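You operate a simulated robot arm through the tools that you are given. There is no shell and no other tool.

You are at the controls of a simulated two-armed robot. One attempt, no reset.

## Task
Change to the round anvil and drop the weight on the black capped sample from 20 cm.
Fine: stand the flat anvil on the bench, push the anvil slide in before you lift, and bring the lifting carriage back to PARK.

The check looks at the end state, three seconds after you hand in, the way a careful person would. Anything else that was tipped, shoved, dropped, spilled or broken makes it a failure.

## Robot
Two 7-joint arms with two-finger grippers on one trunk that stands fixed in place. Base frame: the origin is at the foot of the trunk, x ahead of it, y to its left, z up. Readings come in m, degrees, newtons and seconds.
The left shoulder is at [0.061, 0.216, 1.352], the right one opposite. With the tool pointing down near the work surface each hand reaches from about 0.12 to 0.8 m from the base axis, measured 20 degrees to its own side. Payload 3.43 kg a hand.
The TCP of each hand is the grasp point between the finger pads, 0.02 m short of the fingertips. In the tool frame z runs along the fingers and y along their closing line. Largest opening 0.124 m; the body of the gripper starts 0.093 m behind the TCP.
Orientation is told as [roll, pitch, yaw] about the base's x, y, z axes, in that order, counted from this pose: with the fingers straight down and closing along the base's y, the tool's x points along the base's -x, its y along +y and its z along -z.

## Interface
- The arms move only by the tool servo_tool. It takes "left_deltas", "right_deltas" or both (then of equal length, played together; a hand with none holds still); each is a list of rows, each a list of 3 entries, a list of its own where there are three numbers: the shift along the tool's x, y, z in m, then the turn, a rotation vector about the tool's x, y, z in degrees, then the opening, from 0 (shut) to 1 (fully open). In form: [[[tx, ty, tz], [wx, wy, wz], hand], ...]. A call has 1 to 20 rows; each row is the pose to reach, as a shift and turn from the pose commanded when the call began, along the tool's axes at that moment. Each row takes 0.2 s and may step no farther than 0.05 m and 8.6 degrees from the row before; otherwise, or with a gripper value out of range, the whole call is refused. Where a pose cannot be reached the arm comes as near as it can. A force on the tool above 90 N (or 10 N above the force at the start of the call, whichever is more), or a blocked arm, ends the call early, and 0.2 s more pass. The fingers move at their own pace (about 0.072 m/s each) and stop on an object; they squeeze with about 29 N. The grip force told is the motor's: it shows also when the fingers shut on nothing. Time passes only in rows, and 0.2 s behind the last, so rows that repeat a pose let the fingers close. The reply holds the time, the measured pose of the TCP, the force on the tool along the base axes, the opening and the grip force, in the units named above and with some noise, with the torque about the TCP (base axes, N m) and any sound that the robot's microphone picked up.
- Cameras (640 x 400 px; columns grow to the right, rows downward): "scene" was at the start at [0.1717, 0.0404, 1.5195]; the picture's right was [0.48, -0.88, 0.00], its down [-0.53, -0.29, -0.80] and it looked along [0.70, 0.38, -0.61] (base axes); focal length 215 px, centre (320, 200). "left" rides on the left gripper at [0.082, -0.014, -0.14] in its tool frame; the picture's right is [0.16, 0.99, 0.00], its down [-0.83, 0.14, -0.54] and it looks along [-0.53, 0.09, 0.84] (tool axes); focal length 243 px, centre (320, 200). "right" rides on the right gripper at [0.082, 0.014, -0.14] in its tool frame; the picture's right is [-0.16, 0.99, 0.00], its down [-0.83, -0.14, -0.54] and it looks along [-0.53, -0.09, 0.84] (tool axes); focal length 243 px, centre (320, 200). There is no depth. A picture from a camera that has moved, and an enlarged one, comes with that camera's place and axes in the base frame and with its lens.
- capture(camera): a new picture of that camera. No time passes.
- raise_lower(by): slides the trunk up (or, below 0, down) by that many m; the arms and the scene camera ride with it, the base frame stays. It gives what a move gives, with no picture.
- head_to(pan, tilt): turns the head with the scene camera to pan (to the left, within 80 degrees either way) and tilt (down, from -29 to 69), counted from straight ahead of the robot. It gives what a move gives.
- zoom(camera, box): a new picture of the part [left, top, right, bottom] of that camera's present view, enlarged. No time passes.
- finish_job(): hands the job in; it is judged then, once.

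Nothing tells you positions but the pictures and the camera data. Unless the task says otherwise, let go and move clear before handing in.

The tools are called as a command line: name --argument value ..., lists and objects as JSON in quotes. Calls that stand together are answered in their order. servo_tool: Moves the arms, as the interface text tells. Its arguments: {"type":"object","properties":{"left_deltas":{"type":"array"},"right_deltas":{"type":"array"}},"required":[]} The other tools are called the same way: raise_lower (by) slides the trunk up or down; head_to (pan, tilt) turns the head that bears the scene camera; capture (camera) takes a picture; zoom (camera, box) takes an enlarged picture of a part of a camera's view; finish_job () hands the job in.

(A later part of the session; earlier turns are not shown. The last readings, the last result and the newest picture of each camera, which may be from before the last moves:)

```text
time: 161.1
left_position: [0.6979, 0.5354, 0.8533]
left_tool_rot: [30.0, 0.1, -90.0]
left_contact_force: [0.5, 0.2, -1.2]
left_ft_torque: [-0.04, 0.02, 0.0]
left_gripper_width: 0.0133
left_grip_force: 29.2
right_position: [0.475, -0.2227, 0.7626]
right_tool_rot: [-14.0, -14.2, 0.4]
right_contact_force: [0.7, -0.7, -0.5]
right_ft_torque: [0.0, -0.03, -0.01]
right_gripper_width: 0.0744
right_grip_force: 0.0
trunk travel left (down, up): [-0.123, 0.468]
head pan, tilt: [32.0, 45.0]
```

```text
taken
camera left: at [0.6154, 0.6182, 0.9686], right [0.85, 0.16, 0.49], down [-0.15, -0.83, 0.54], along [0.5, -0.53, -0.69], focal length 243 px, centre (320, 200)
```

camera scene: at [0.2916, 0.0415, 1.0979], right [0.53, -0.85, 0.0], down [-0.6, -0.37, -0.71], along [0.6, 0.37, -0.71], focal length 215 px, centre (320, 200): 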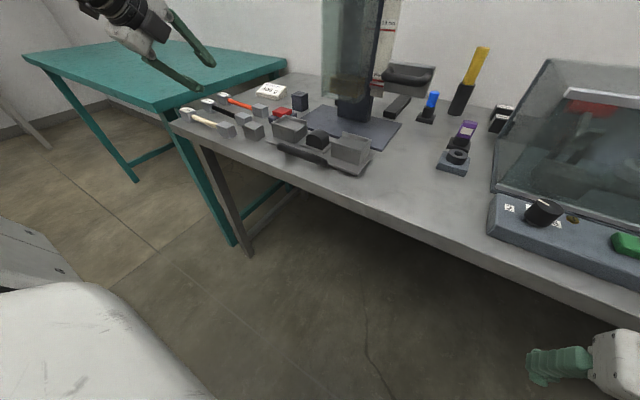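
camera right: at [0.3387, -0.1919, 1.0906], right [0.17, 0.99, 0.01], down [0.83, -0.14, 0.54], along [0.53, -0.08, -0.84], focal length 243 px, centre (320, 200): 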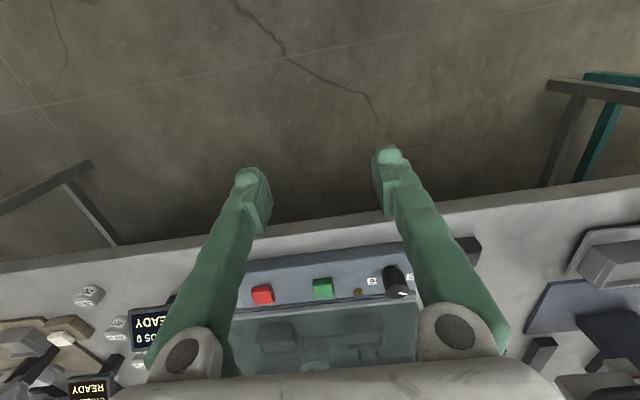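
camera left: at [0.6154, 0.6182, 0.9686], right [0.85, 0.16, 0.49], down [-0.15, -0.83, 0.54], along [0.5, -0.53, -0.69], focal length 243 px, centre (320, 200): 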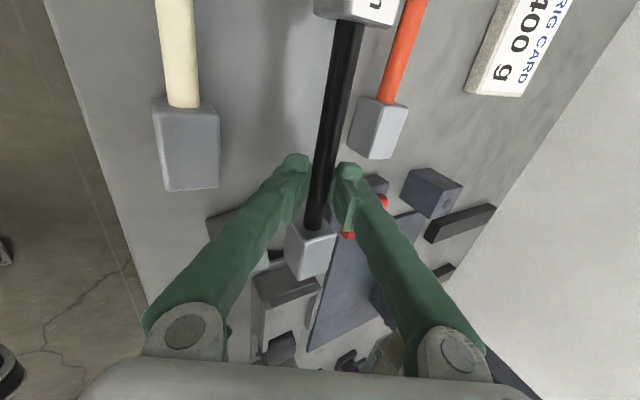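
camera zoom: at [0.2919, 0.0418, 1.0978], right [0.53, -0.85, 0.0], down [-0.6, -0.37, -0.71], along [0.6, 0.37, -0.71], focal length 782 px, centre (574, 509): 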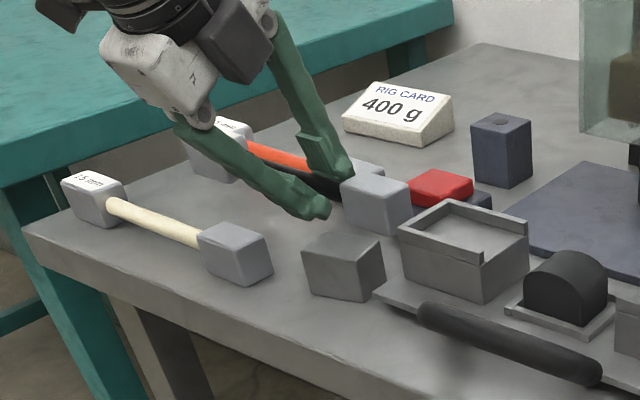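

The sample is light (about 0.13 kg) and hangs level. I'll raise it clear and carry it over to the slide.

servo_tool --left_deltas '[[[0, 0.0153, -0.0266], [0, 0, 0], 0], [[0, 0.0307, -0.0531], [0, 0, 0], 0], [[0, 0.046, -0.0797], [0, 0, 0], 0], [[-0.045, 0.045, -0.0803], [0, 0, 0], 0], [[-0.09, 0.044, -0.081], [0, 0, 0], 0], [[-0.135, 0.043, -0.0817], [0, 0, 0], 0], [[-0.18, 0.042, -0.0823], [0, 0, 0], 0], [[-0.225, 0.041, -0.083], [0, 0, 0], 0], [[-0.2636, 0.0391, -0.0837], [0, 0, 0], 0], [[-0.2636, 0.0391, -0.0837], [0, 0, 0], 0]]'

capture --camera "left"

zoom --camera "scene" --box '[240, 60, 400, 190]'

```text
time: 163.3
left_position: [0.6903, 0.2701, 0.945]
left_tool_rot: [30.0, 0.1, -90.0]
left_contact_force: [-0.4, 0.2, 0.0]
left_ft_torque: [-0.06, 0.04, -0.01]
left_gripper_width: 0.0134
left_grip_force: 28.9
right_position: [0.4756, -0.2234, 0.7623]
right_tool_rot: [-14.0, -14.4, 0.4]
right_contact_force: [0.2, 0.5, 0.1]
right_ft_torque: [0.03, 0.0, 0.01]
right_gripper_width: 0.0743
right_grip_force: 0.0
trunk travel left (down, up): [-0.123, 0.468]
head pan, tilt: [32.0, 45.0]
```

```text
taken
camera left: at [0.6073, 0.3529, 1.06], right [0.85, 0.16, 0.49], down [-0.15, -0.83, 0.53], along [0.5, -0.53, -0.69], focal length 243 px, centre (320, 200)
```

left: 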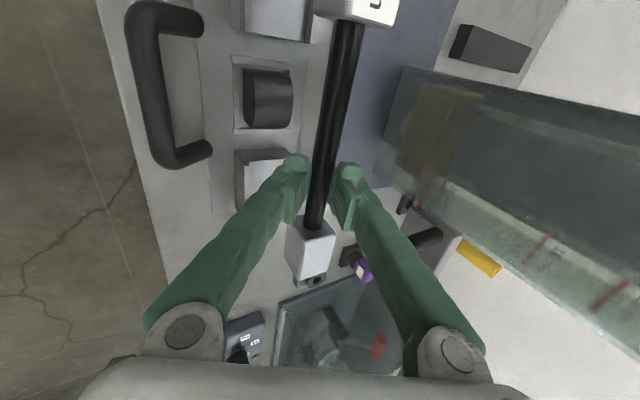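

```text
3.08 times, centred on (320, 125) of scene
camera zoom: at [0.2913, 0.0417, 1.098], right [0.53, -0.85, 0.0], down [-0.6, -0.37, -0.71], along [0.6, 0.37, -0.71], focal length 662 px, centre (320, 431)
```

zoom: 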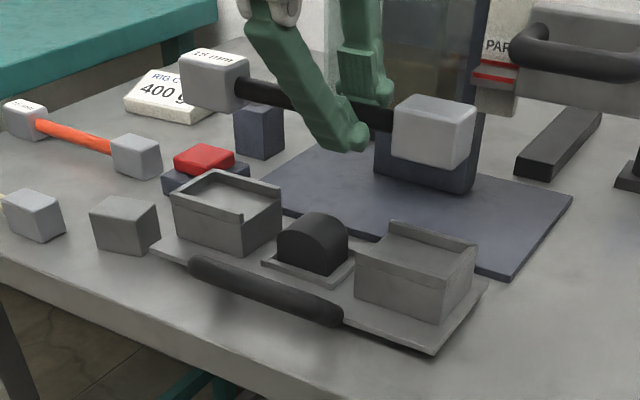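

zoom --camera "left" --box '[180, 0, 440, 160]'

zoom --camera "left" --box '[200, 120, 400, 290]'

```text
2.46 times, centred on (310, 80) of left
camera zoom: at [0.6073, 0.3529, 1.06], right [0.85, 0.16, 0.49], down [-0.15, -0.83, 0.53], along [0.5, -0.53, -0.69], focal length 597 px, centre (345, 495)
```

zoom: 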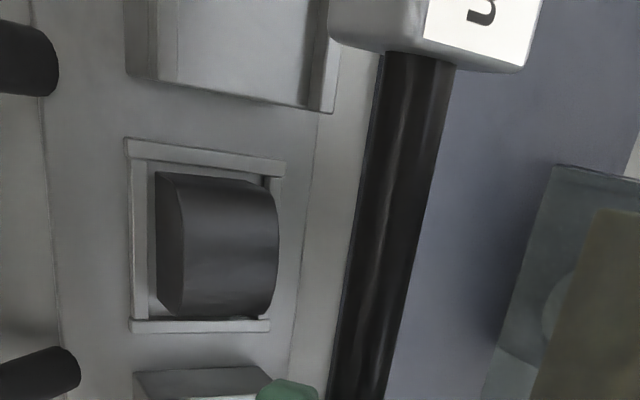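

```text
2.35 times, centred on (300, 205) of left
camera zoom: at [0.6073, 0.3529, 1.06], right [0.85, 0.16, 0.49], down [-0.15, -0.83, 0.53], along [0.5, -0.53, -0.69], focal length 571 px, centre (367, 188)
```

zoom: 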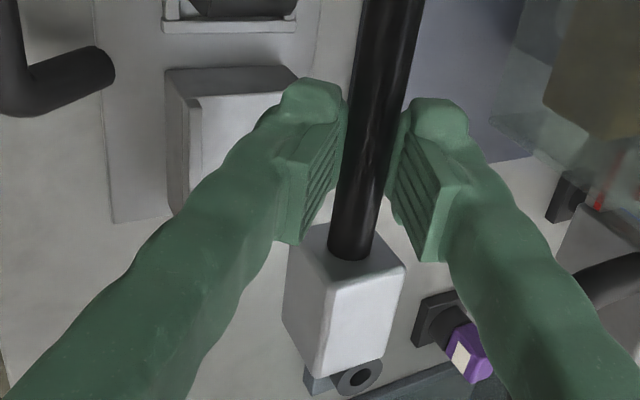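

Measured: sample centre is at about (0.6965, 0.298) against a seat centre of (0.693, 0.300). I'll correct by 2–3 mm and lower to just above the trays.

servo_tool --left_deltas '[[[0.001, -0.0099, 0.0155], [0, 0, 0], 0], [[0.002, -0.0198, 0.031], [0, 0, 0], 0], [[0.002, -0.0297, 0.0464], [0, 0, 0], 0], [[0.002, -0.0297, 0.0464], [0, 0, 0], 0]]'

capture --camera "left"

zoom --camera "scene" --box '[260, 80, 380, 180]'

zoom --camera "left" --box '[180, 0, 440, 160]'

```text
time: 164.3
left_position: [0.6867, 0.2736, 0.8905]
left_tool_rot: [30.0, 0.1, -90.1]
left_contact_force: [0.4, -0.2, -1.4]
left_ft_torque: [-0.01, -0.03, 0.0]
left_gripper_width: 0.0135
left_grip_force: 28.5
right_position: [0.4744, -0.2222, 0.7618]
right_tool_rot: [-14.1, -14.2, 0.4]
right_contact_force: [-0.7, -0.2, -0.2]
right_ft_torque: [0.0, -0.01, 0.0]
right_gripper_width: 0.0746
right_grip_force: 0.0
trunk travel left (down, up): [-0.123, 0.468]
head pan, tilt: [32.0, 45.0]
```

```text
taken
camera left: at [0.6044, 0.3554, 1.0053], right [0.85, 0.16, 0.49], down [-0.15, -0.83, 0.53], along [0.5, -0.53, -0.69], focal length 243 px, centre (320, 200)
```

left: 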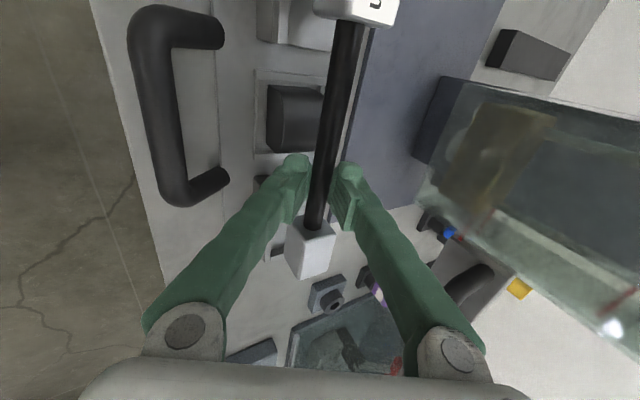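

```text
4.00 times, centred on (320, 130) of scene
camera zoom: at [0.2916, 0.0415, 1.0979], right [0.53, -0.85, 0.0], down [-0.6, -0.37, -0.71], along [0.6, 0.37, -0.71], focal length 860 px, centre (320, 480)
```

zoom: 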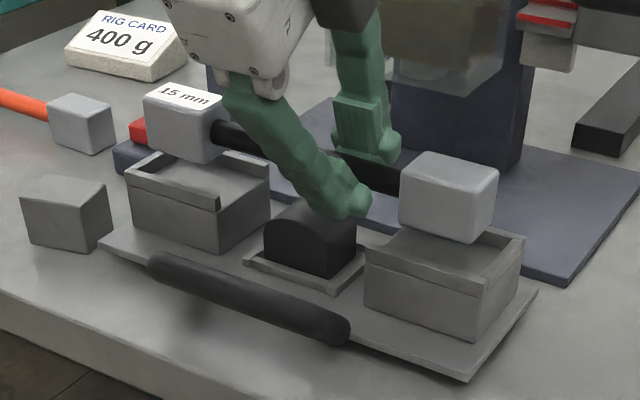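

```text
2.46 times, centred on (310, 80) of left
camera zoom: at [0.6044, 0.3554, 1.0053], right [0.85, 0.16, 0.49], down [-0.15, -0.83, 0.53], along [0.5, -0.53, -0.69], focal length 597 px, centre (345, 495)
```

zoom: 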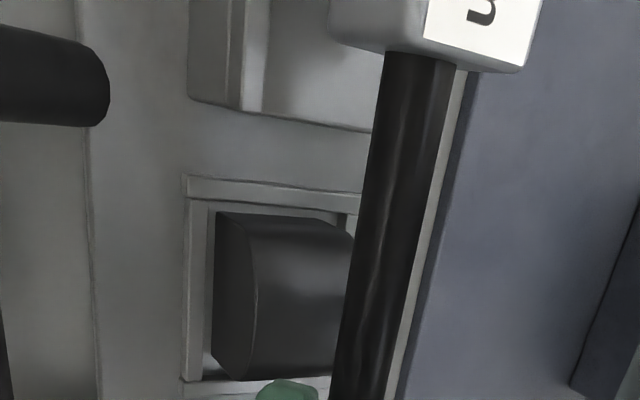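

Everything lines up: caps are over the trays and the rod is over the anvil. Lowering carefully until I feel contact.

servo_tool --left_deltas '[[[0, -0.003, 0.0052], [0, 0, 0], 0], [[0, -0.006, 0.0104], [0, 0, 0], 0], [[0, -0.008, 0.0139], [0, 0, 0], 0], [[0, -0.008, 0.0139], [0, 0, 0], 0]]'

zoom --camera "scene" --box '[260, 80, 380, 180]'

```text
time: 165.3
left_position: [0.6873, 0.2717, 0.8742]
left_tool_rot: [29.9, 0.1, -90.1]
left_contact_force: [0.7, -0.4, -0.9]
left_ft_torque: [0.0, 0.02, 0.0]
left_gripper_width: 0.0136
left_grip_force: 29.4
right_position: [0.4756, -0.2225, 0.7626]
right_tool_rot: [-14.0, -14.3, 0.5]
right_contact_force: [-0.3, 0.6, -0.1]
right_ft_torque: [-0.03, 0.01, -0.02]
right_gripper_width: 0.0744
right_grip_force: 0.1
trunk travel left (down, up): [-0.123, 0.468]
head pan, tilt: [32.0, 45.0]
```

```text
4.00 times, centred on (320, 130) of scene
camera zoom: at [0.2917, 0.0416, 1.0979], right [0.53, -0.85, 0.0], down [-0.6, -0.37, -0.71], along [0.6, 0.37, -0.71], focal length 860 px, centre (320, 480)
```

zoom: 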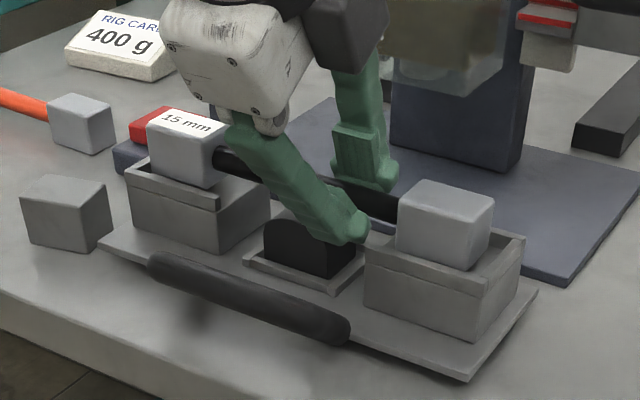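

servo_tool --left_deltas '[[[0, -0.0005, 0.0009], [0, 0, 0], 0], [[0, -0.001, 0.0017], [0, 0, 0], 0], [[0, -0.0015, 0.0026], [0, 0, 0], 0], [[0, -0.002, 0.0035], [0, 0, 0], 0], [[0, -0.002, 0.0035], [0, 0, 0], 0]]'

zoom --camera "scene" --box '[280, 90, 370, 165]'

```text
time: 166.5
left_position: [0.6876, 0.2741, 0.8709]
left_tool_rot: [30.0, 0.2, -90.0]
left_contact_force: [1.5, -0.5, 1.1]
left_ft_torque: [-0.24, -0.01, 0.06]
left_gripper_width: 0.0134
left_grip_force: 29.7
right_position: [0.4761, -0.2218, 0.7626]
right_tool_rot: [-13.9, -14.2, 0.4]
right_contact_force: [-0.3, 0.4, -0.2]
right_ft_torque: [0.03, 0.02, 0.02]
right_gripper_width: 0.0744
right_grip_force: 0.0
trunk travel left (down, up): [-0.123, 0.468]
head pan, tilt: [32.0, 45.0]
```

```text
5.33 times, centred on (325, 128) of scene
camera zoom: at [0.2916, 0.0416, 1.0979], right [0.53, -0.85, 0.0], down [-0.6, -0.37, -0.71], along [0.6, 0.37, -0.71], focal length 1147 px, centre (293, 587)
```

zoom: 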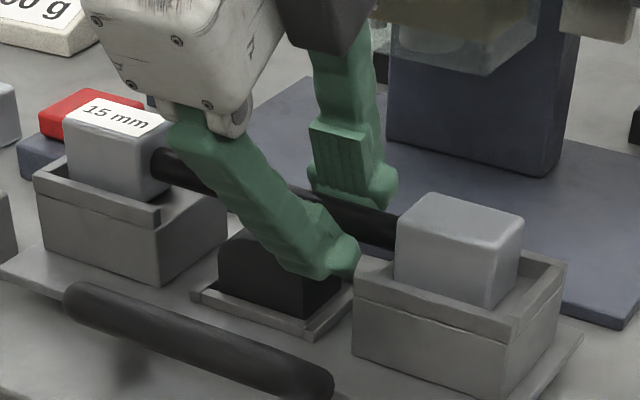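

The right cap has touched down. I'll lower a last millimetre, then open slightly and withdraw along the finger direction.

servo_tool --left_deltas '[[[0, -0.0005, 0.0009], [0, 0, 0], 0], [[0, -0.0005, 0.0009], [0, 0, 0], 0.13], [[0, -0.0003, 0.0004], [0, 0, 0], 0.16], [[0, 0, -0.004], [0, 0, 0], 0.18], [[0, 0, -0.012], [0, 0, 0], 0.18], [[0, 0, -0.03], [0, 0, 0], 0.2], [[0, 0, -0.06], [0, 0, 0], 0.25], [[0, 0, -0.1], [0, 0, 0], 0.3]]'

capture --camera "left"

zoom --camera "scene" --box '[270, 80, 380, 175]'

```text
time: 168.3
left_position: [0.6385, 0.2759, 0.9583]
left_tool_rot: [30.0, 0.2, -89.9]
left_contact_force: [-0.6, 0.5, 0.2]
left_ft_torque: [-0.03, -0.01, 0.01]
left_gripper_width: 0.0374
left_grip_force: 0.0
right_position: [0.4757, -0.2236, 0.7634]
right_tool_rot: [-14.0, -14.3, 0.3]
right_contact_force: [-1.4, -0.5, -0.8]
right_ft_torque: [0.01, -0.01, -0.02]
right_gripper_width: 0.0744
right_grip_force: 0.0
trunk travel left (down, up): [-0.123, 0.468]
head pan, tilt: [32.0, 45.0]
```

```text
taken
camera left: at [0.5562, 0.3586, 1.0743], right [0.85, 0.16, 0.49], down [-0.15, -0.83, 0.53], along [0.5, -0.53, -0.69], focal length 243 px, centre (320, 200)
```

left: 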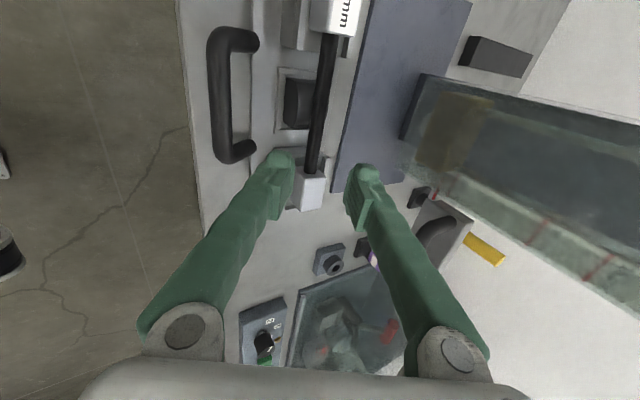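

```text
4.21 times, centred on (325, 128) of scene
camera zoom: at [0.2906, 0.0413, 1.0983], right [0.53, -0.85, 0.0], down [-0.6, -0.37, -0.71], along [0.6, 0.37, -0.71], focal length 906 px, centre (299, 505)
```

zoom: 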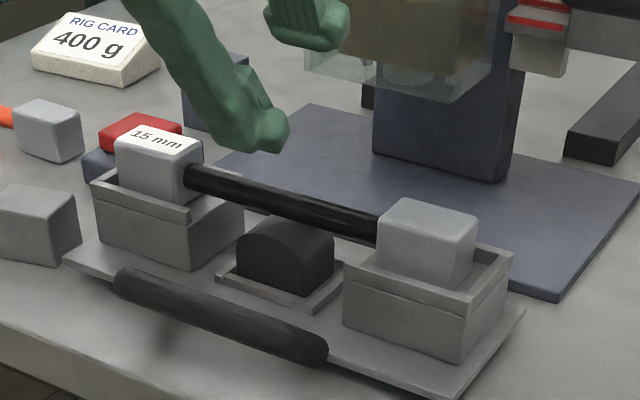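

The sample sits in both trays above the round anvil. Next: push the slide in by its handle. Let me measure the handle and view the sample closely.

zoom --camera "left" --box '[190, 10, 370, 220]'

head_to --pan 30 --tilt 30

capture --camera "scene"

zoom --camera "scene" --box '[270, 100, 420, 220]'

```text
1.90 times, centred on (280, 115) of left
camera zoom: at [0.5562, 0.3586, 1.0743], right [0.85, 0.16, 0.49], down [-0.15, -0.83, 0.53], along [0.5, -0.53, -0.69], focal length 462 px, centre (396, 362)
```

zoom: 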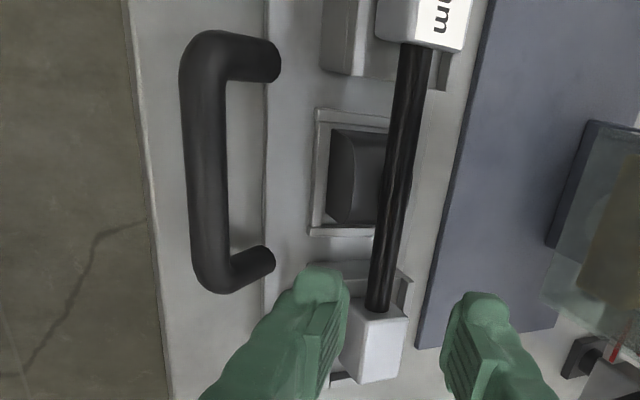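

```text
time: 169.1
left_position: [0.6402, 0.2759, 0.9571]
left_tool_rot: [29.9, 0.2, -90.0]
left_contact_force: [0.4, 0.5, -0.1]
left_ft_torque: [-0.03, 0.01, -0.03]
left_gripper_width: 0.0372
left_grip_force: 0.1
right_position: [0.4761, -0.2229, 0.7627]
right_tool_rot: [-14.0, -14.4, 0.4]
right_contact_force: [0.7, -0.9, -1.0]
right_ft_torque: [0.01, 0.02, -0.02]
right_gripper_width: 0.0743
right_grip_force: 0.0
trunk travel left (down, up): [-0.123, 0.468]
head pan, tilt: [30.0, 30.0]
```

```text
taken
camera scene: at [0.3009, 0.0437, 1.1205], right [0.5, -0.87, 0.0], down [-0.43, -0.25, -0.87], along [0.75, 0.43, -0.5], focal length 215 px, centre (320, 200)
```

scene: 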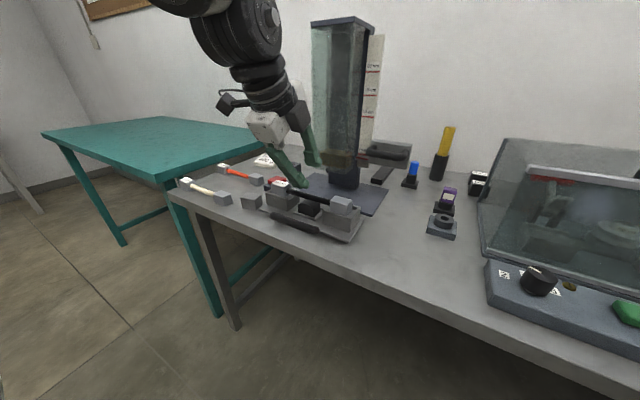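

```text
3.33 times, centred on (345, 160) of scene
camera zoom: at [0.3009, 0.0437, 1.1205], right [0.5, -0.87, 0.0], down [-0.43, -0.25, -0.87], along [0.75, 0.43, -0.5], focal length 717 px, centre (237, 333)
```

zoom: 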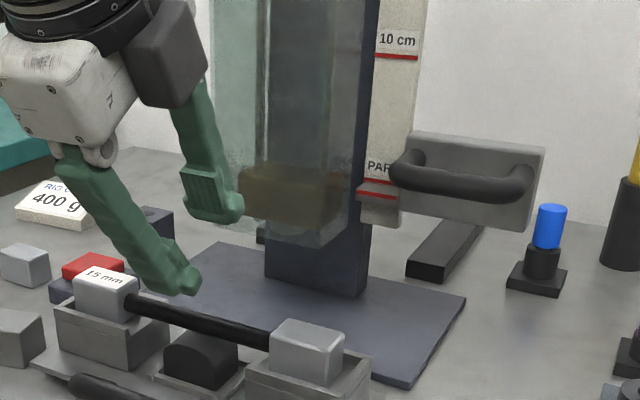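

Handle bar: x≈0.601, y 0.257–0.348, z≈0.842, 20 mm thick. I'll record the PARK reference, then move the open gripper over the bar.

zoom --camera "scene" --box '[345, 125, 420, 185]'

servo_tool --left_deltas '[[[0.005, -0.03, -0.01], [0, 0, 0], 0.3], [[0.012, -0.06, -0.01], [-4, 0, 0], 0.3], [[0.018, -0.085, 0], [-8, 0, 0], 0.3], [[0.0266, -0.1094, 0.0125], [-15, 0, 0], 0.3], [[0.0266, -0.1094, 0.0125], [-15, 0, 0], 0.3]]'

capture --camera "left"

```text
6.67 times, centred on (382, 155) of scene
camera zoom: at [0.3009, 0.0437, 1.1205], right [0.5, -0.87, 0.0], down [-0.43, -0.25, -0.87], along [0.75, 0.43, -0.5], focal length 1434 px, centre (-97, 500)
```

zoom: 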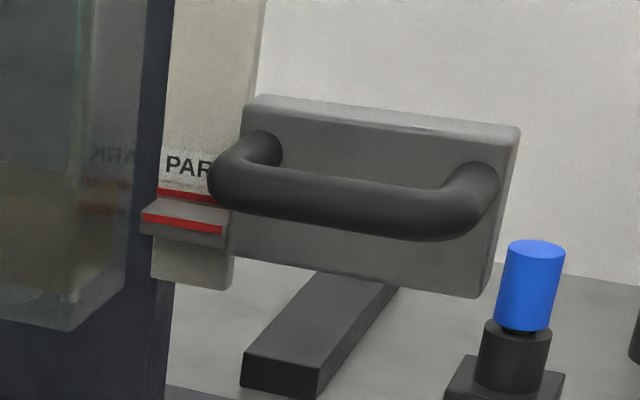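

```text
time: 170.3
left_position: [0.5894, 0.3024, 0.9153]
left_tool_rot: [45.0, 0.3, -90.2]
left_contact_force: [0.6, -0.8, 0.0]
left_ft_torque: [0.02, 0.01, 0.0]
left_gripper_width: 0.0373
left_grip_force: 0.0
left hand out of reach, approached as far as the arm can: row 4, 5
right_position: [0.4759, -0.2231, 0.7613]
right_tool_rot: [-13.9, -14.3, 0.3]
right_contact_force: [-0.6, -1.5, 0.1]
right_ft_torque: [0.06, 0.0, 0.0]
right_gripper_width: 0.0746
right_grip_force: 0.1
trunk travel left (down, up): [-0.123, 0.468]
head pan, tilt: [30.0, 30.0]
```

```text
taken
camera left: at [0.4794, 0.385, 1.0049], right [0.7, 0.16, 0.7], down [-0.28, -0.83, 0.48], along [0.66, -0.53, -0.54], focal length 243 px, centre (320, 200)
```

left: 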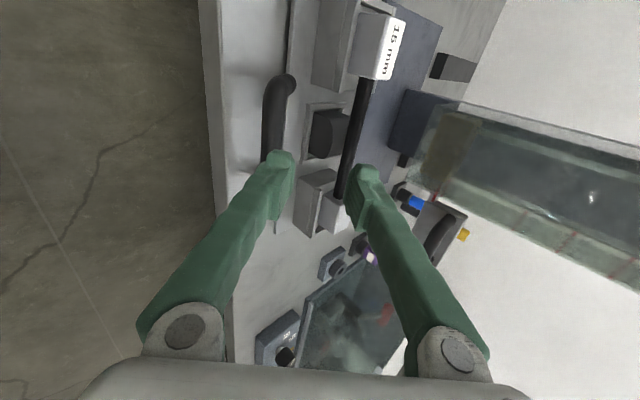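

Too close for the folded arm with the trunk this low; I'll raise the trunk by 0.13 m and come back down to the handle.

raise_lower --by 0.13

capture --camera "scene"

```text
time: 171.8
left_position: [0.5876, 0.3027, 1.0413]
left_tool_rot: [45.0, 0.3, -90.1]
left_contact_force: [-0.1, 0.4, -0.3]
left_ft_torque: [0.02, -0.01, 0.03]
left_gripper_width: 0.0368
left_grip_force: 0.1
right_position: [0.4765, -0.222, 0.8911]
right_tool_rot: [-14.0, -14.2, 0.5]
right_contact_force: [0.4, -1.1, -1.0]
right_ft_torque: [-0.01, 0.02, 0.02]
right_gripper_width: 0.0745
right_grip_force: 0.0
trunk travel left (down, up): [-0.253, 0.338]
head pan, tilt: [30.0, 30.0]
```

```text
taken
camera scene: at [0.2519, 0.0438, 1.2697], right [0.5, -0.87, 0.0], down [-0.43, -0.25, -0.87], along [0.75, 0.43, -0.5], focal length 215 px, centre (320, 200)
```

scene: 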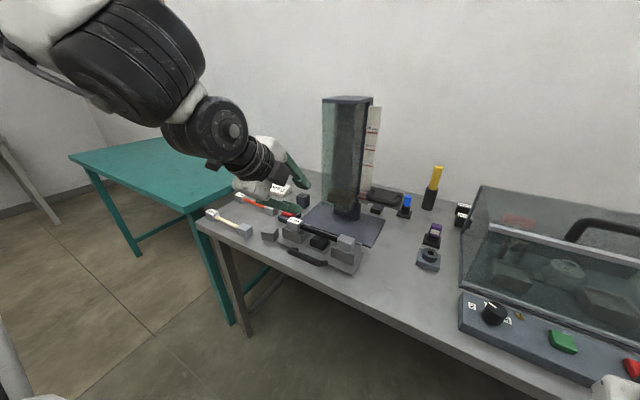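

servo_tool --left_deltas '[[[0, -0.033, 0.02], [0, 0, 0], 0.3], [[0, -0.066, 0.04], [0, 0, 0], 0.3], [[0, -0.099, 0.06], [0, 0, 0], 0.3], [[0, -0.1315, 0.0806], [0, 0, 0], 0.3], [[0, -0.1315, 0.0806], [0, 0, 0], 0.3]]'

capture --camera "left"

zoom --camera "scene" --box '[240, 160, 400, 290]'

```text
time: 173.0
left_position: [0.5749, 0.3044, 0.8871]
left_tool_rot: [45.1, 0.2, -89.9]
left_contact_force: [0.6, 0.5, 0.3]
left_ft_torque: [0.01, 0.01, 0.0]
left_gripper_width: 0.037
left_grip_force: 0.1
left hand out of reach, approached as far as the arm can: row 2, 3, 4, 5
right_position: [0.474, -0.2232, 0.8921]
right_tool_rot: [-14.0, -14.2, 0.3]
right_contact_force: [0.1, -0.6, -0.5]
right_ft_torque: [0.01, 0.01, 0.03]
right_gripper_width: 0.0744
right_grip_force: 0.1
trunk travel left (down, up): [-0.253, 0.338]
head pan, tilt: [30.0, 30.0]
```

```text
taken
camera left: at [0.4653, 0.3871, 0.9779], right [0.7, 0.16, 0.7], down [-0.28, -0.83, 0.48], along [0.66, -0.53, -0.53], focal length 243 px, centre (320, 200)
```

left: 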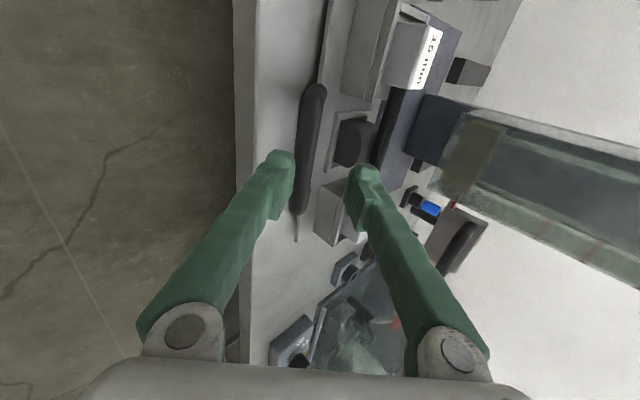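

```text
3.08 times, centred on (320, 225) of scene
camera zoom: at [0.2504, 0.0433, 1.2702], right [0.5, -0.87, 0.0], down [-0.43, -0.25, -0.87], along [0.75, 0.43, -0.5], focal length 662 px, centre (320, 123)
```

zoom: 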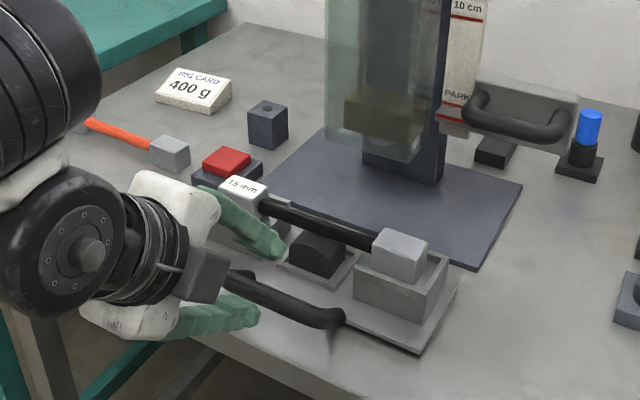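

I'll use a more upright straddle (20°) on the bar, then tip forward as the slide goes in.

servo_tool --left_deltas '[[[0, 0.01, -0.014], [0, 0, 0], 0.32], [[-0.002, 0.02, -0.02], [8, 0, 0], 0.32], [[-0.002, 0.02, -0.02], [16, 0, 0], 0.32], [[-0.002, 0.02, -0.02], [25, 0, 0], 0.32]]'

servo_tool --left_deltas '[[[-0.002, 0.02, -0.02], [8, 0, 0], 0.32], [[-0.002, 0.02, -0.02], [16, 0, 0], 0.32], [[-0.002, 0.02, -0.02], [24, 0, 0], 0.32], [[-0.002, 0.02, -0.02], [25, 0, 0], 0.32], [[-0.002, 0.02, -0.02], [25, 0, 0], 0.32]]'

capture --camera "left"

```text
refused: row 4 steps farther than a row can; nothing moved
```

```text
time: 174.2
left_position: [0.5757, 0.3024, 0.9158]
left_tool_rot: [19.9, 0.1, -90.1]
left_contact_force: [-0.3, 0.2, 0.8]
left_ft_torque: [0.01, 0.05, 0.01]
left_gripper_width: 0.0399
left_grip_force: 0.1
right_position: [0.477, -0.2229, 0.8917]
right_tool_rot: [-14.0, -14.2, 0.4]
right_contact_force: [-1.0, 0.6, -0.2]
right_ft_torque: [0.01, -0.01, 0.02]
right_gripper_width: 0.0745
right_grip_force: 0.0
trunk travel left (down, up): [-0.253, 0.338]
head pan, tilt: [30.0, 30.0]
```

```text
taken
camera left: at [0.5132, 0.3854, 1.0444], right [0.93, 0.16, 0.34], down [-0.05, -0.83, 0.55], along [0.37, -0.53, -0.76], focal length 243 px, centre (320, 200)
```

left: 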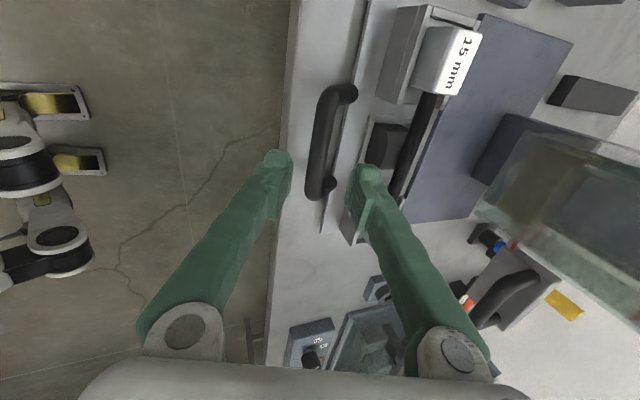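

servo_tool --left_deltas '[[[0, -0.0005, 0.025], [0, 0, 0], 0.32], [[0, -0.001, 0.05], [0, 0, 0], 0.32], [[0, -0.0015, 0.074], [0, 0, 0], 0.32], [[0, -0.0015, 0.074], [0, 0, 0], 0.32]]'

capture --camera "left"

zoom --camera "scene" --box '[240, 160, 400, 290]'

```text
time: 175.2
left_position: [0.5978, 0.3048, 0.8478]
left_tool_rot: [19.9, 0.2, -90.0]
left_contact_force: [-0.3, 0.2, -0.4]
left_ft_torque: [-0.01, -0.03, 0.03]
left_gripper_width: 0.0396
left_grip_force: 0.0
right_position: [0.4749, -0.2228, 0.8904]
right_tool_rot: [-14.0, -14.2, 0.5]
right_contact_force: [-0.3, 0.4, 1.1]
right_ft_torque: [-0.01, -0.03, -0.04]
right_gripper_width: 0.0746
right_grip_force: 0.1
trunk travel left (down, up): [-0.253, 0.338]
head pan, tilt: [30.0, 30.0]
```

```text
taken
camera left: at [0.5368, 0.3865, 0.9753], right [0.93, 0.16, 0.34], down [-0.05, -0.83, 0.55], along [0.37, -0.53, -0.76], focal length 243 px, centre (320, 200)
```

left: 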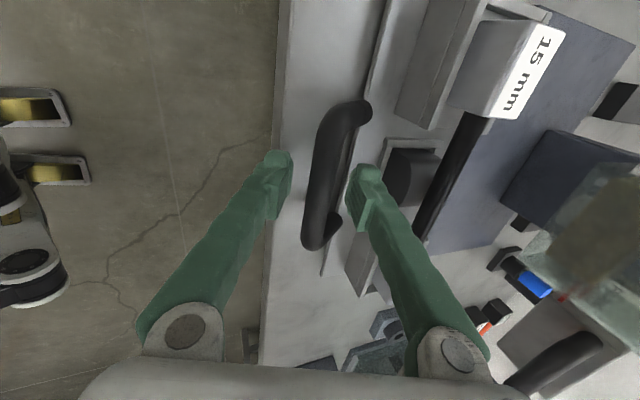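

```text
3.08 times, centred on (320, 225) of scene
camera zoom: at [0.2509, 0.0435, 1.2701], right [0.5, -0.87, 0.0], down [-0.43, -0.25, -0.87], along [0.75, 0.43, -0.5], focal length 662 px, centre (320, 123)
```

zoom: 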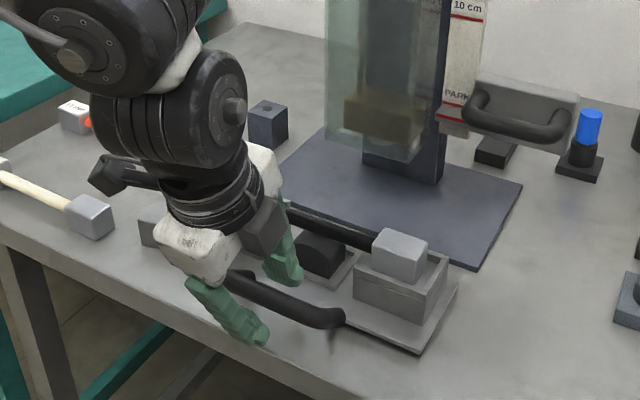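

servo_tool --left_deltas '[[[0, 0, 0], [0, 0, 0], 0.2], [[0, 0, 0], [0, 0, 0], 0.1], [[0, 0, 0], [0, 0, 0], 0.0], [[0, 0, 0], [0, 0, 0], 0.0]]'

capture --camera "left"

```text
time: 176.2
left_position: [0.5987, 0.3048, 0.8481]
left_tool_rot: [19.9, 0.1, -90.1]
left_contact_force: [0.7, -1.2, -3.7]
left_ft_torque: [-0.37, -0.03, 0.98]
left_gripper_width: 0.0146
left_grip_force: 45.3
right_position: [0.4761, -0.2231, 0.8917]
right_tool_rot: [-14.0, -14.2, 0.4]
right_contact_force: [-0.3, -0.1, 0.2]
right_ft_torque: [0.02, 0.01, 0.06]
right_gripper_width: 0.0742
right_grip_force: 0.1
trunk travel left (down, up): [-0.253, 0.338]
head pan, tilt: [30.0, 30.0]
```

```text
taken
camera left: at [0.5371, 0.3869, 0.9748], right [0.93, 0.17, 0.34], down [-0.05, -0.83, 0.55], along [0.37, -0.53, -0.76], focal length 243 px, centre (320, 200)
```

left: 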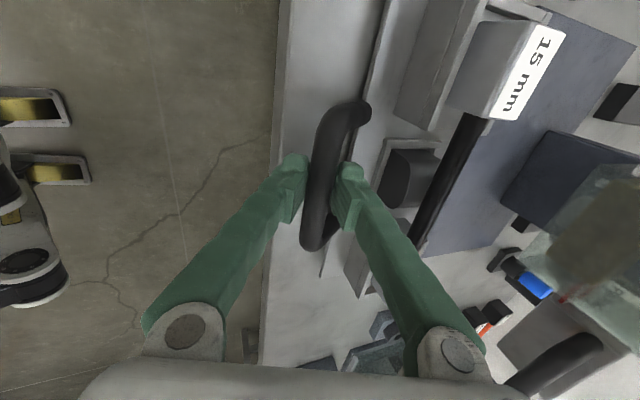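

Gripped the handle bar. Pushing the slide in gently.

servo_tool --left_deltas '[[[0, 0.0047, 0.0017], [0, 0, 0], 0], [[0, 0.0118, 0.0043], [0, 0, 0], 0], [[0, 0.0188, 0.0068], [0, 0, 0], 0], [[0, 0.0282, 0.0103], [0, 0, 0], 0], [[0, 0.0376, 0.0137], [0, 0, 0], 0], [[0, 0.0376, 0.0137], [0, 0, 0], 0]]'

zoom --camera "scene" --box '[240, 160, 400, 290]'

```text
time: 177.6
left_position: [0.6413, 0.3047, 0.8472]
left_tool_rot: [19.8, 0.1, -90.0]
left_contact_force: [-0.4, 2.9, -11.0]
left_ft_torque: [-0.07, 0.03, 0.93]
left_gripper_width: 0.0144
left_grip_force: 45.0
right_position: [0.4768, -0.2229, 0.8916]
right_tool_rot: [-13.9, -14.2, 0.4]
right_contact_force: [-0.2, 0.3, -0.3]
right_ft_torque: [0.0, 0.01, -0.05]
right_gripper_width: 0.0741
right_grip_force: 0.1
trunk travel left (down, up): [-0.253, 0.338]
head pan, tilt: [30.0, 30.0]
```

```text
3.08 times, centred on (320, 225) of scene
camera zoom: at [0.2525, 0.0445, 1.2696], right [0.5, -0.87, 0.0], down [-0.43, -0.25, -0.87], along [0.75, 0.43, -0.5], focal length 662 px, centre (320, 123)
```

zoom: 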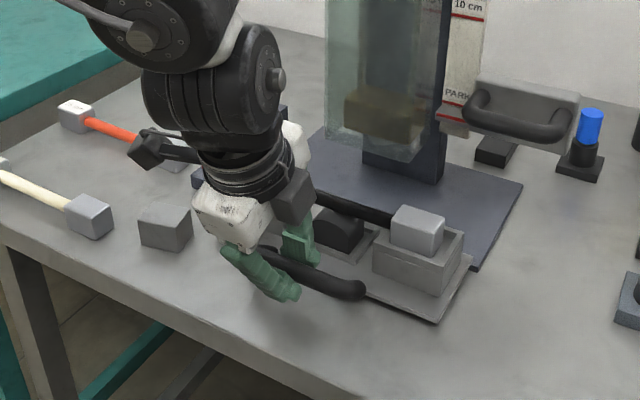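

servo_tool --left_deltas '[[[0, 0.0094, 0.0034], [-2, 0, 0], 0], [[0, 0.0188, 0.0068], [-4, 0, 0], 0], [[0, 0.0282, 0.0103], [-7, 0, 0], 0], [[0, 0.0376, 0.0137], [-10, 0, 0], 0], [[0, 0.047, 0.0171], [-13, 0, 0], 0], [[0, 0.047, 0.0171], [-13, 0, 0], 0]]'

zoom --camera "scene" --box '[240, 140, 400, 270]'

capture --camera "left"

```text
time: 179.0
left_position: [0.689, 0.3055, 0.8452]
left_tool_rot: [32.8, 0.2, -90.2]
left_contact_force: [-0.8, 4.2, -20.7]
left_ft_torque: [0.29, 0.08, -0.09]
left_gripper_width: 0.0127
left_grip_force: 44.9
right_position: [0.477, -0.2223, 0.8928]
right_tool_rot: [-14.0, -14.1, 0.4]
right_contact_force: [0.3, 0.3, -0.3]
right_ft_torque: [0.01, 0.01, -0.02]
right_gripper_width: 0.0744
right_grip_force: 0.1
trunk travel left (down, up): [-0.253, 0.338]
head pan, tilt: [30.0, 30.0]
```

```text
3.08 times, centred on (320, 205) of scene
camera zoom: at [0.2533, 0.045, 1.2694], right [0.5, -0.87, 0.0], down [-0.43, -0.25, -0.87], along [0.75, 0.43, -0.5], focal length 662 px, centre (320, 185)
```

zoom: 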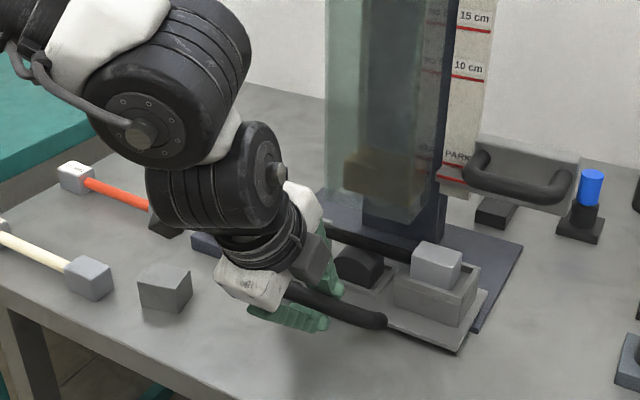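

```text
taken
camera left: at [0.6017, 0.3869, 0.9555], right [0.83, 0.16, 0.53], down [-0.18, -0.83, 0.53], along [0.53, -0.53, -0.66], focal length 243 px, centre (320, 200)
```

left: 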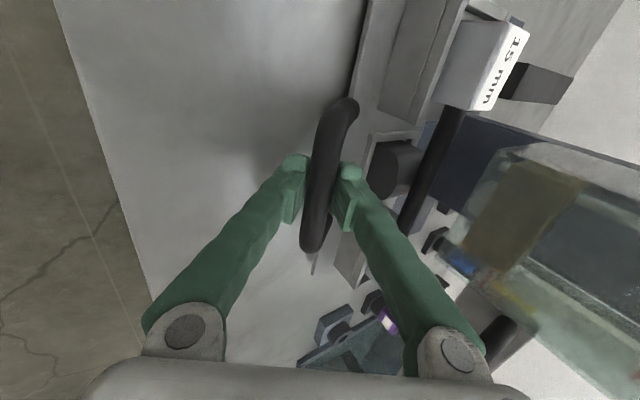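

servo_tool --left_deltas '[[[0, 0.0068, 0.007], [-1.5, 0, 0], 0], [[0, 0.0152, 0.0124], [-3, 0, 0], 0], [[0, 0.0236, 0.0178], [-5, 0, 0], 0], [[0, 0.032, 0.0242], [-8, 0, 0], 0], [[0, 0.032, 0.0242], [-8, 0, 0], 0]]'

zoom --camera "scene" --box '[240, 130, 400, 260]'

```text
time: 180.2
left_position: [0.731, 0.3042, 0.8426]
left_tool_rot: [40.8, 0.1, -90.0]
left_contact_force: [0.3, 5.4, -20.6]
left_ft_torque: [0.3, 0.05, 0.26]
left_gripper_width: 0.011
left_grip_force: 44.4
right_position: [0.4778, -0.2216, 0.8906]
right_tool_rot: [-14.0, -14.1, 0.5]
right_contact_force: [0.0, -0.8, 0.7]
right_ft_torque: [-0.02, 0.01, 0.0]
right_gripper_width: 0.0743
right_grip_force: 0.0
trunk travel left (down, up): [-0.253, 0.338]
head pan, tilt: [30.0, 30.0]
```

```text
3.08 times, centred on (320, 195) of scene
camera zoom: at [0.2535, 0.0451, 1.2694], right [0.5, -0.87, 0.0], down [-0.43, -0.25, -0.86], along [0.75, 0.43, -0.5], focal length 662 px, centre (320, 215)
```

zoom: 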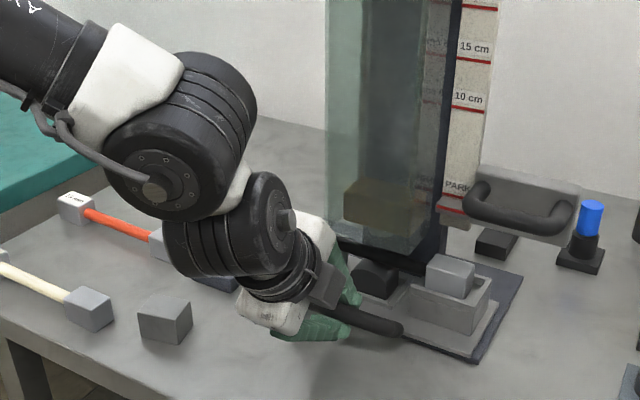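

The grip is riding up on the bar. I'll open, go 9 mm deeper, and re-grip before finishing the push.

servo_tool --left_deltas '[[[0, 0, 0], [0, 0, 0], 0.25], [[0, 0, 0], [0, 0, 0], 0.3], [[0, 0, 0.006], [0, 0, 0], 0.3], [[0, 0, 0.012], [0, 0, 0], 0.3], [[0, 0, 0.012], [0, 0, 0], 0.3]]'

capture --camera "left"

```text
time: 181.4
left_position: [0.7376, 0.3026, 0.8358]
left_tool_rot: [41.0, 0.1, -90.1]
left_contact_force: [0.3, 0.3, -0.1]
left_ft_torque: [-0.03, 0.01, -0.02]
left_gripper_width: 0.0372
left_grip_force: 0.1
right_position: [0.4749, -0.2229, 0.8916]
right_tool_rot: [-14.0, -14.2, 0.3]
right_contact_force: [0.5, -0.5, -0.5]
right_ft_torque: [-0.01, 0.01, 0.01]
right_gripper_width: 0.0744
right_grip_force: 0.0
trunk travel left (down, up): [-0.253, 0.338]
head pan, tilt: [30.0, 30.0]
```

```text
taken
camera left: at [0.6342, 0.3851, 0.9329], right [0.74, 0.16, 0.65], down [-0.25, -0.83, 0.5], along [0.62, -0.53, -0.58], focal length 243 px, centre (320, 200)
```

left: 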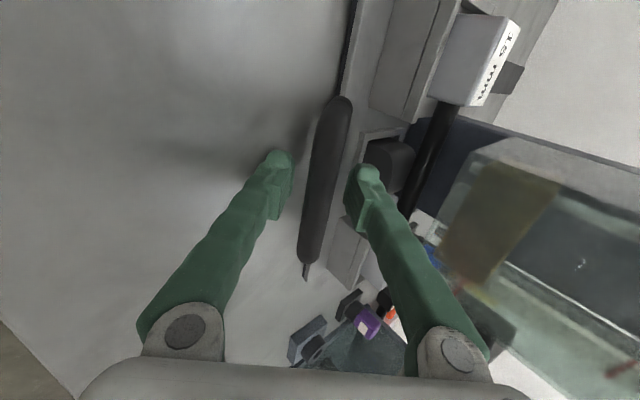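

servo_tool --left_deltas '[[[0, 0, 0], [0, 0, 0], 0.15], [[0, 0, 0], [0, 0, 0], 0.05], [[0, 0, 0], [0, 0, 0], 0.0], [[0, 0.0038, 0.0033], [0, 0, 0], 0], [[0, 0.0113, 0.0098], [0, 0, 0], 0], [[0, 0.0189, 0.0164], [0, 0, 0], 0], [[0, 0.0189, 0.0164], [0, 0, 0], 0]]'

zoom --camera "scene" --box '[260, 120, 400, 240]'

```text
time: 183.0
left_position: [0.7555, 0.3025, 0.8275]
left_tool_rot: [39.9, 0.2, -90.3]
left_contact_force: [-39.5, -2.1, -29.7]
left_ft_torque: [0.19, -0.89, 0.65]
left_gripper_width: 0.0059
left_grip_force: 34.2
right_position: [0.4754, -0.2216, 0.8943]
right_tool_rot: [-14.0, -14.2, 0.5]
right_contact_force: [0.7, 0.6, -0.7]
right_ft_torque: [0.0, -0.01, 0.02]
right_gripper_width: 0.0744
right_grip_force: 0.1
trunk travel left (down, up): [-0.253, 0.338]
head pan, tilt: [30.0, 30.0]
```

```text
3.33 times, centred on (330, 180) of scene
camera zoom: at [0.2504, 0.0446, 1.2698], right [0.5, -0.87, 0.0], down [-0.43, -0.25, -0.87], along [0.75, 0.43, -0.5], focal length 717 px, centre (287, 267)
```

zoom: 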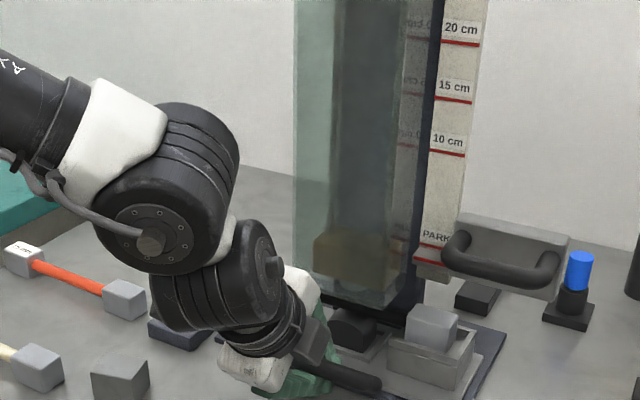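

The push met a firm stop (about 40 N), so the slide seems to be at its end. I'll open the fingers, relax, and look.

servo_tool --left_deltas '[[[0, -0.005, -0.004], [0, 0, 0], 0.15], [[0, -0.0113, -0.0098], [0, 0, 0], 0.3], [[0, -0.0113, -0.0098], [0, 0, 0], 0.32]]'

capture --camera "left"

zoom --camera "left" --box '[260, 40, 500, 260]'

```text
time: 183.8
left_position: [0.7485, 0.3023, 0.8352]
left_tool_rot: [41.2, 0.1, -89.9]
left_contact_force: [0.0, -0.1, -0.3]
left_ft_torque: [0.0, -0.01, -0.04]
left_gripper_width: 0.0394
left_grip_force: 0.0
right_position: [0.4765, -0.2209, 0.8914]
right_tool_rot: [-14.0, -14.2, 0.3]
right_contact_force: [0.5, 0.7, -0.7]
right_ft_torque: [0.03, 0.02, -0.02]
right_gripper_width: 0.0746
right_grip_force: 0.0
trunk travel left (down, up): [-0.253, 0.338]
head pan, tilt: [30.0, 30.0]
```

```text
taken
camera left: at [0.6454, 0.3854, 0.9327], right [0.74, 0.16, 0.65], down [-0.25, -0.83, 0.5], along [0.62, -0.53, -0.58], focal length 243 px, centre (320, 200)
```

left: 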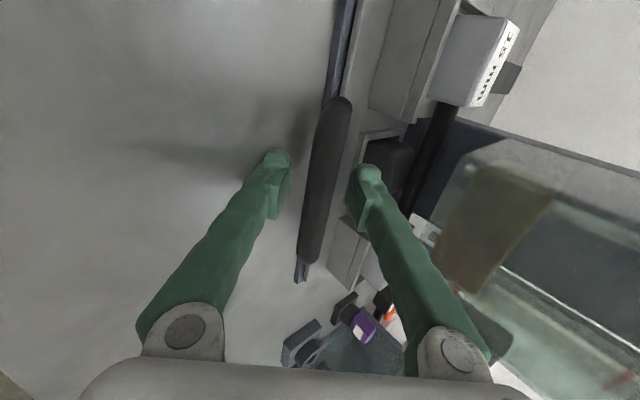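

```text
1.82 times, centred on (380, 150) of left
camera zoom: at [0.6454, 0.3854, 0.9327], right [0.74, 0.16, 0.65], down [-0.25, -0.83, 0.5], along [0.62, -0.53, -0.58], focal length 441 px, centre (211, 291)
```

zoom: 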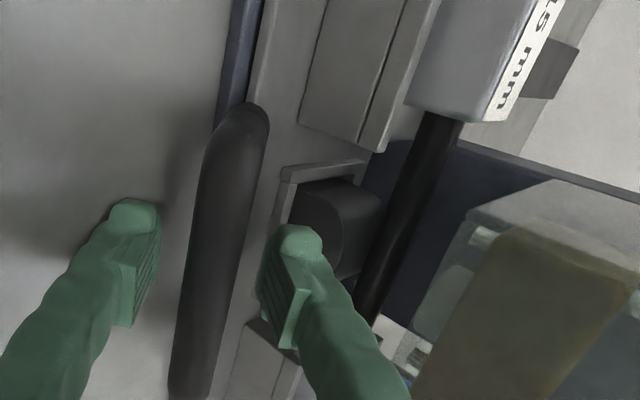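

servo_tool --left_deltas '[[[0, 0.0003, -0.0054], [0, 0, 0], 0.3], [[0, 0.0007, -0.0107], [0, 0, 0], 0.3], [[0, 0.0007, -0.0107], [0, 0, 0], 0.15], [[0, 0.0007, -0.0107], [0, 0, 0], 0.05], [[0, 0.0007, -0.0107], [0, 0, 0], 0.0], [[0, 0.0007, -0.0107], [0, 0, 0], 0.0]]'

capture --camera "left"

```text
time: 185.2
left_position: [0.7412, 0.3027, 0.8434]
left_tool_rot: [40.9, 0.2, -89.9]
left_contact_force: [-1.1, -1.6, -8.1]
left_ft_torque: [0.02, 0.04, 0.25]
left_gripper_width: 0.0107
left_grip_force: 43.8
right_position: [0.4775, -0.2231, 0.8912]
right_tool_rot: [-13.9, -14.2, 0.5]
right_contact_force: [0.2, -0.5, 0.5]
right_ft_torque: [-0.04, 0.02, -0.03]
right_gripper_width: 0.0744
right_grip_force: 0.1
trunk travel left (down, up): [-0.253, 0.338]
head pan, tilt: [30.0, 30.0]
```

```text
taken
camera left: at [0.6379, 0.3859, 0.9405], right [0.75, 0.16, 0.65], down [-0.25, -0.83, 0.5], along [0.62, -0.53, -0.58], focal length 243 px, centre (320, 200)
```

left: 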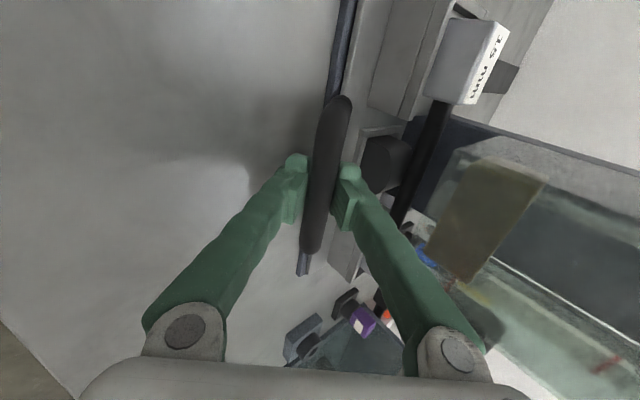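

zoom --camera "scene" --box '[300, 190, 380, 250]'

zoom --camera "left" --box '[250, 80, 410, 280]'

```text
6.67 times, centred on (340, 220) of scene
camera zoom: at [0.2522, 0.0439, 1.2697], right [0.5, -0.87, 0.0], down [-0.43, -0.25, -0.87], along [0.75, 0.43, -0.5], focal length 1434 px, centre (187, 67)
```

zoom: 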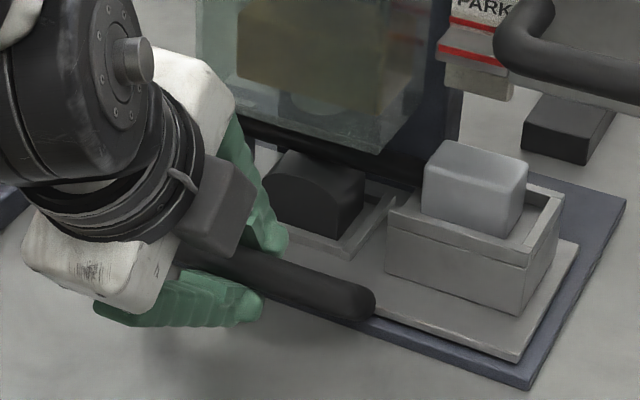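

```text
2.00 times, centred on (330, 180) of left
camera zoom: at [0.6379, 0.3859, 0.9405], right [0.75, 0.16, 0.65], down [-0.25, -0.83, 0.5], along [0.62, -0.53, -0.58], focal length 485 px, centre (300, 240)
```

zoom: 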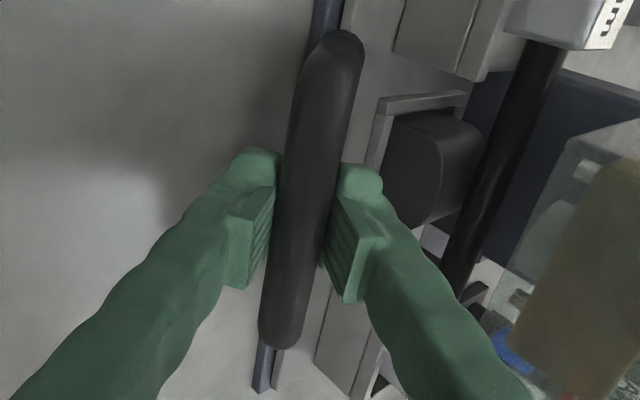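

servo_tool --left_deltas '[[[0, 0, 0], [0, 0, 0], 0.25], [[0, 0, 0.004], [0, 0, 0], 0.28], [[0, 0, 0.007], [0, 0, 0], 0.28], [[0, 0, 0.007], [0, 0, 0], 0.15], [[0, 0, 0.007], [0, 0, 0], 0.0], [[0, 0, 0.007], [0, 0, 0], 0.0], [[0, 0, 0.007], [0, 0, 0], 0.0]]'

zoom --camera "left" --box '[250, 80, 410, 280]'

```text
time: 186.8
left_position: [0.745, 0.304, 0.8373]
left_tool_rot: [40.8, 0.2, -90.1]
left_contact_force: [-2.3, -0.7, -5.4]
left_ft_torque: [-0.06, -0.04, 0.23]
left_gripper_width: 0.0068
left_grip_force: 41.0
right_position: [0.4765, -0.2228, 0.8921]
right_tool_rot: [-14.0, -14.2, 0.4]
right_contact_force: [0.1, -0.1, 0.1]
right_ft_torque: [0.01, -0.02, -0.01]
right_gripper_width: 0.0747
right_grip_force: 0.1
trunk travel left (down, up): [-0.253, 0.338]
head pan, tilt: [30.0, 30.0]
```

```text
2.00 times, centred on (330, 180) of left
camera zoom: at [0.6427, 0.3858, 0.935], right [0.75, 0.16, 0.65], down [-0.25, -0.83, 0.5], along [0.62, -0.53, -0.58], focal length 485 px, centre (300, 240)
```

zoom: 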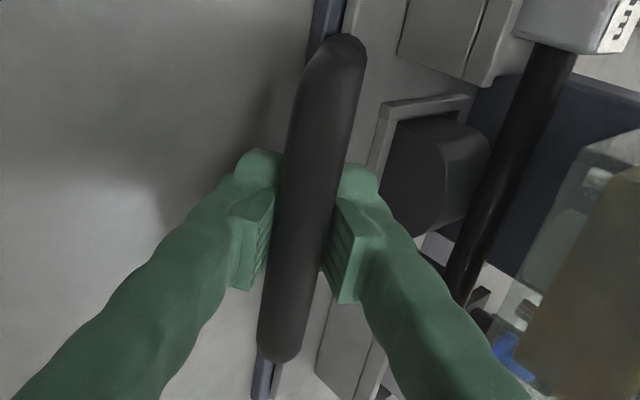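

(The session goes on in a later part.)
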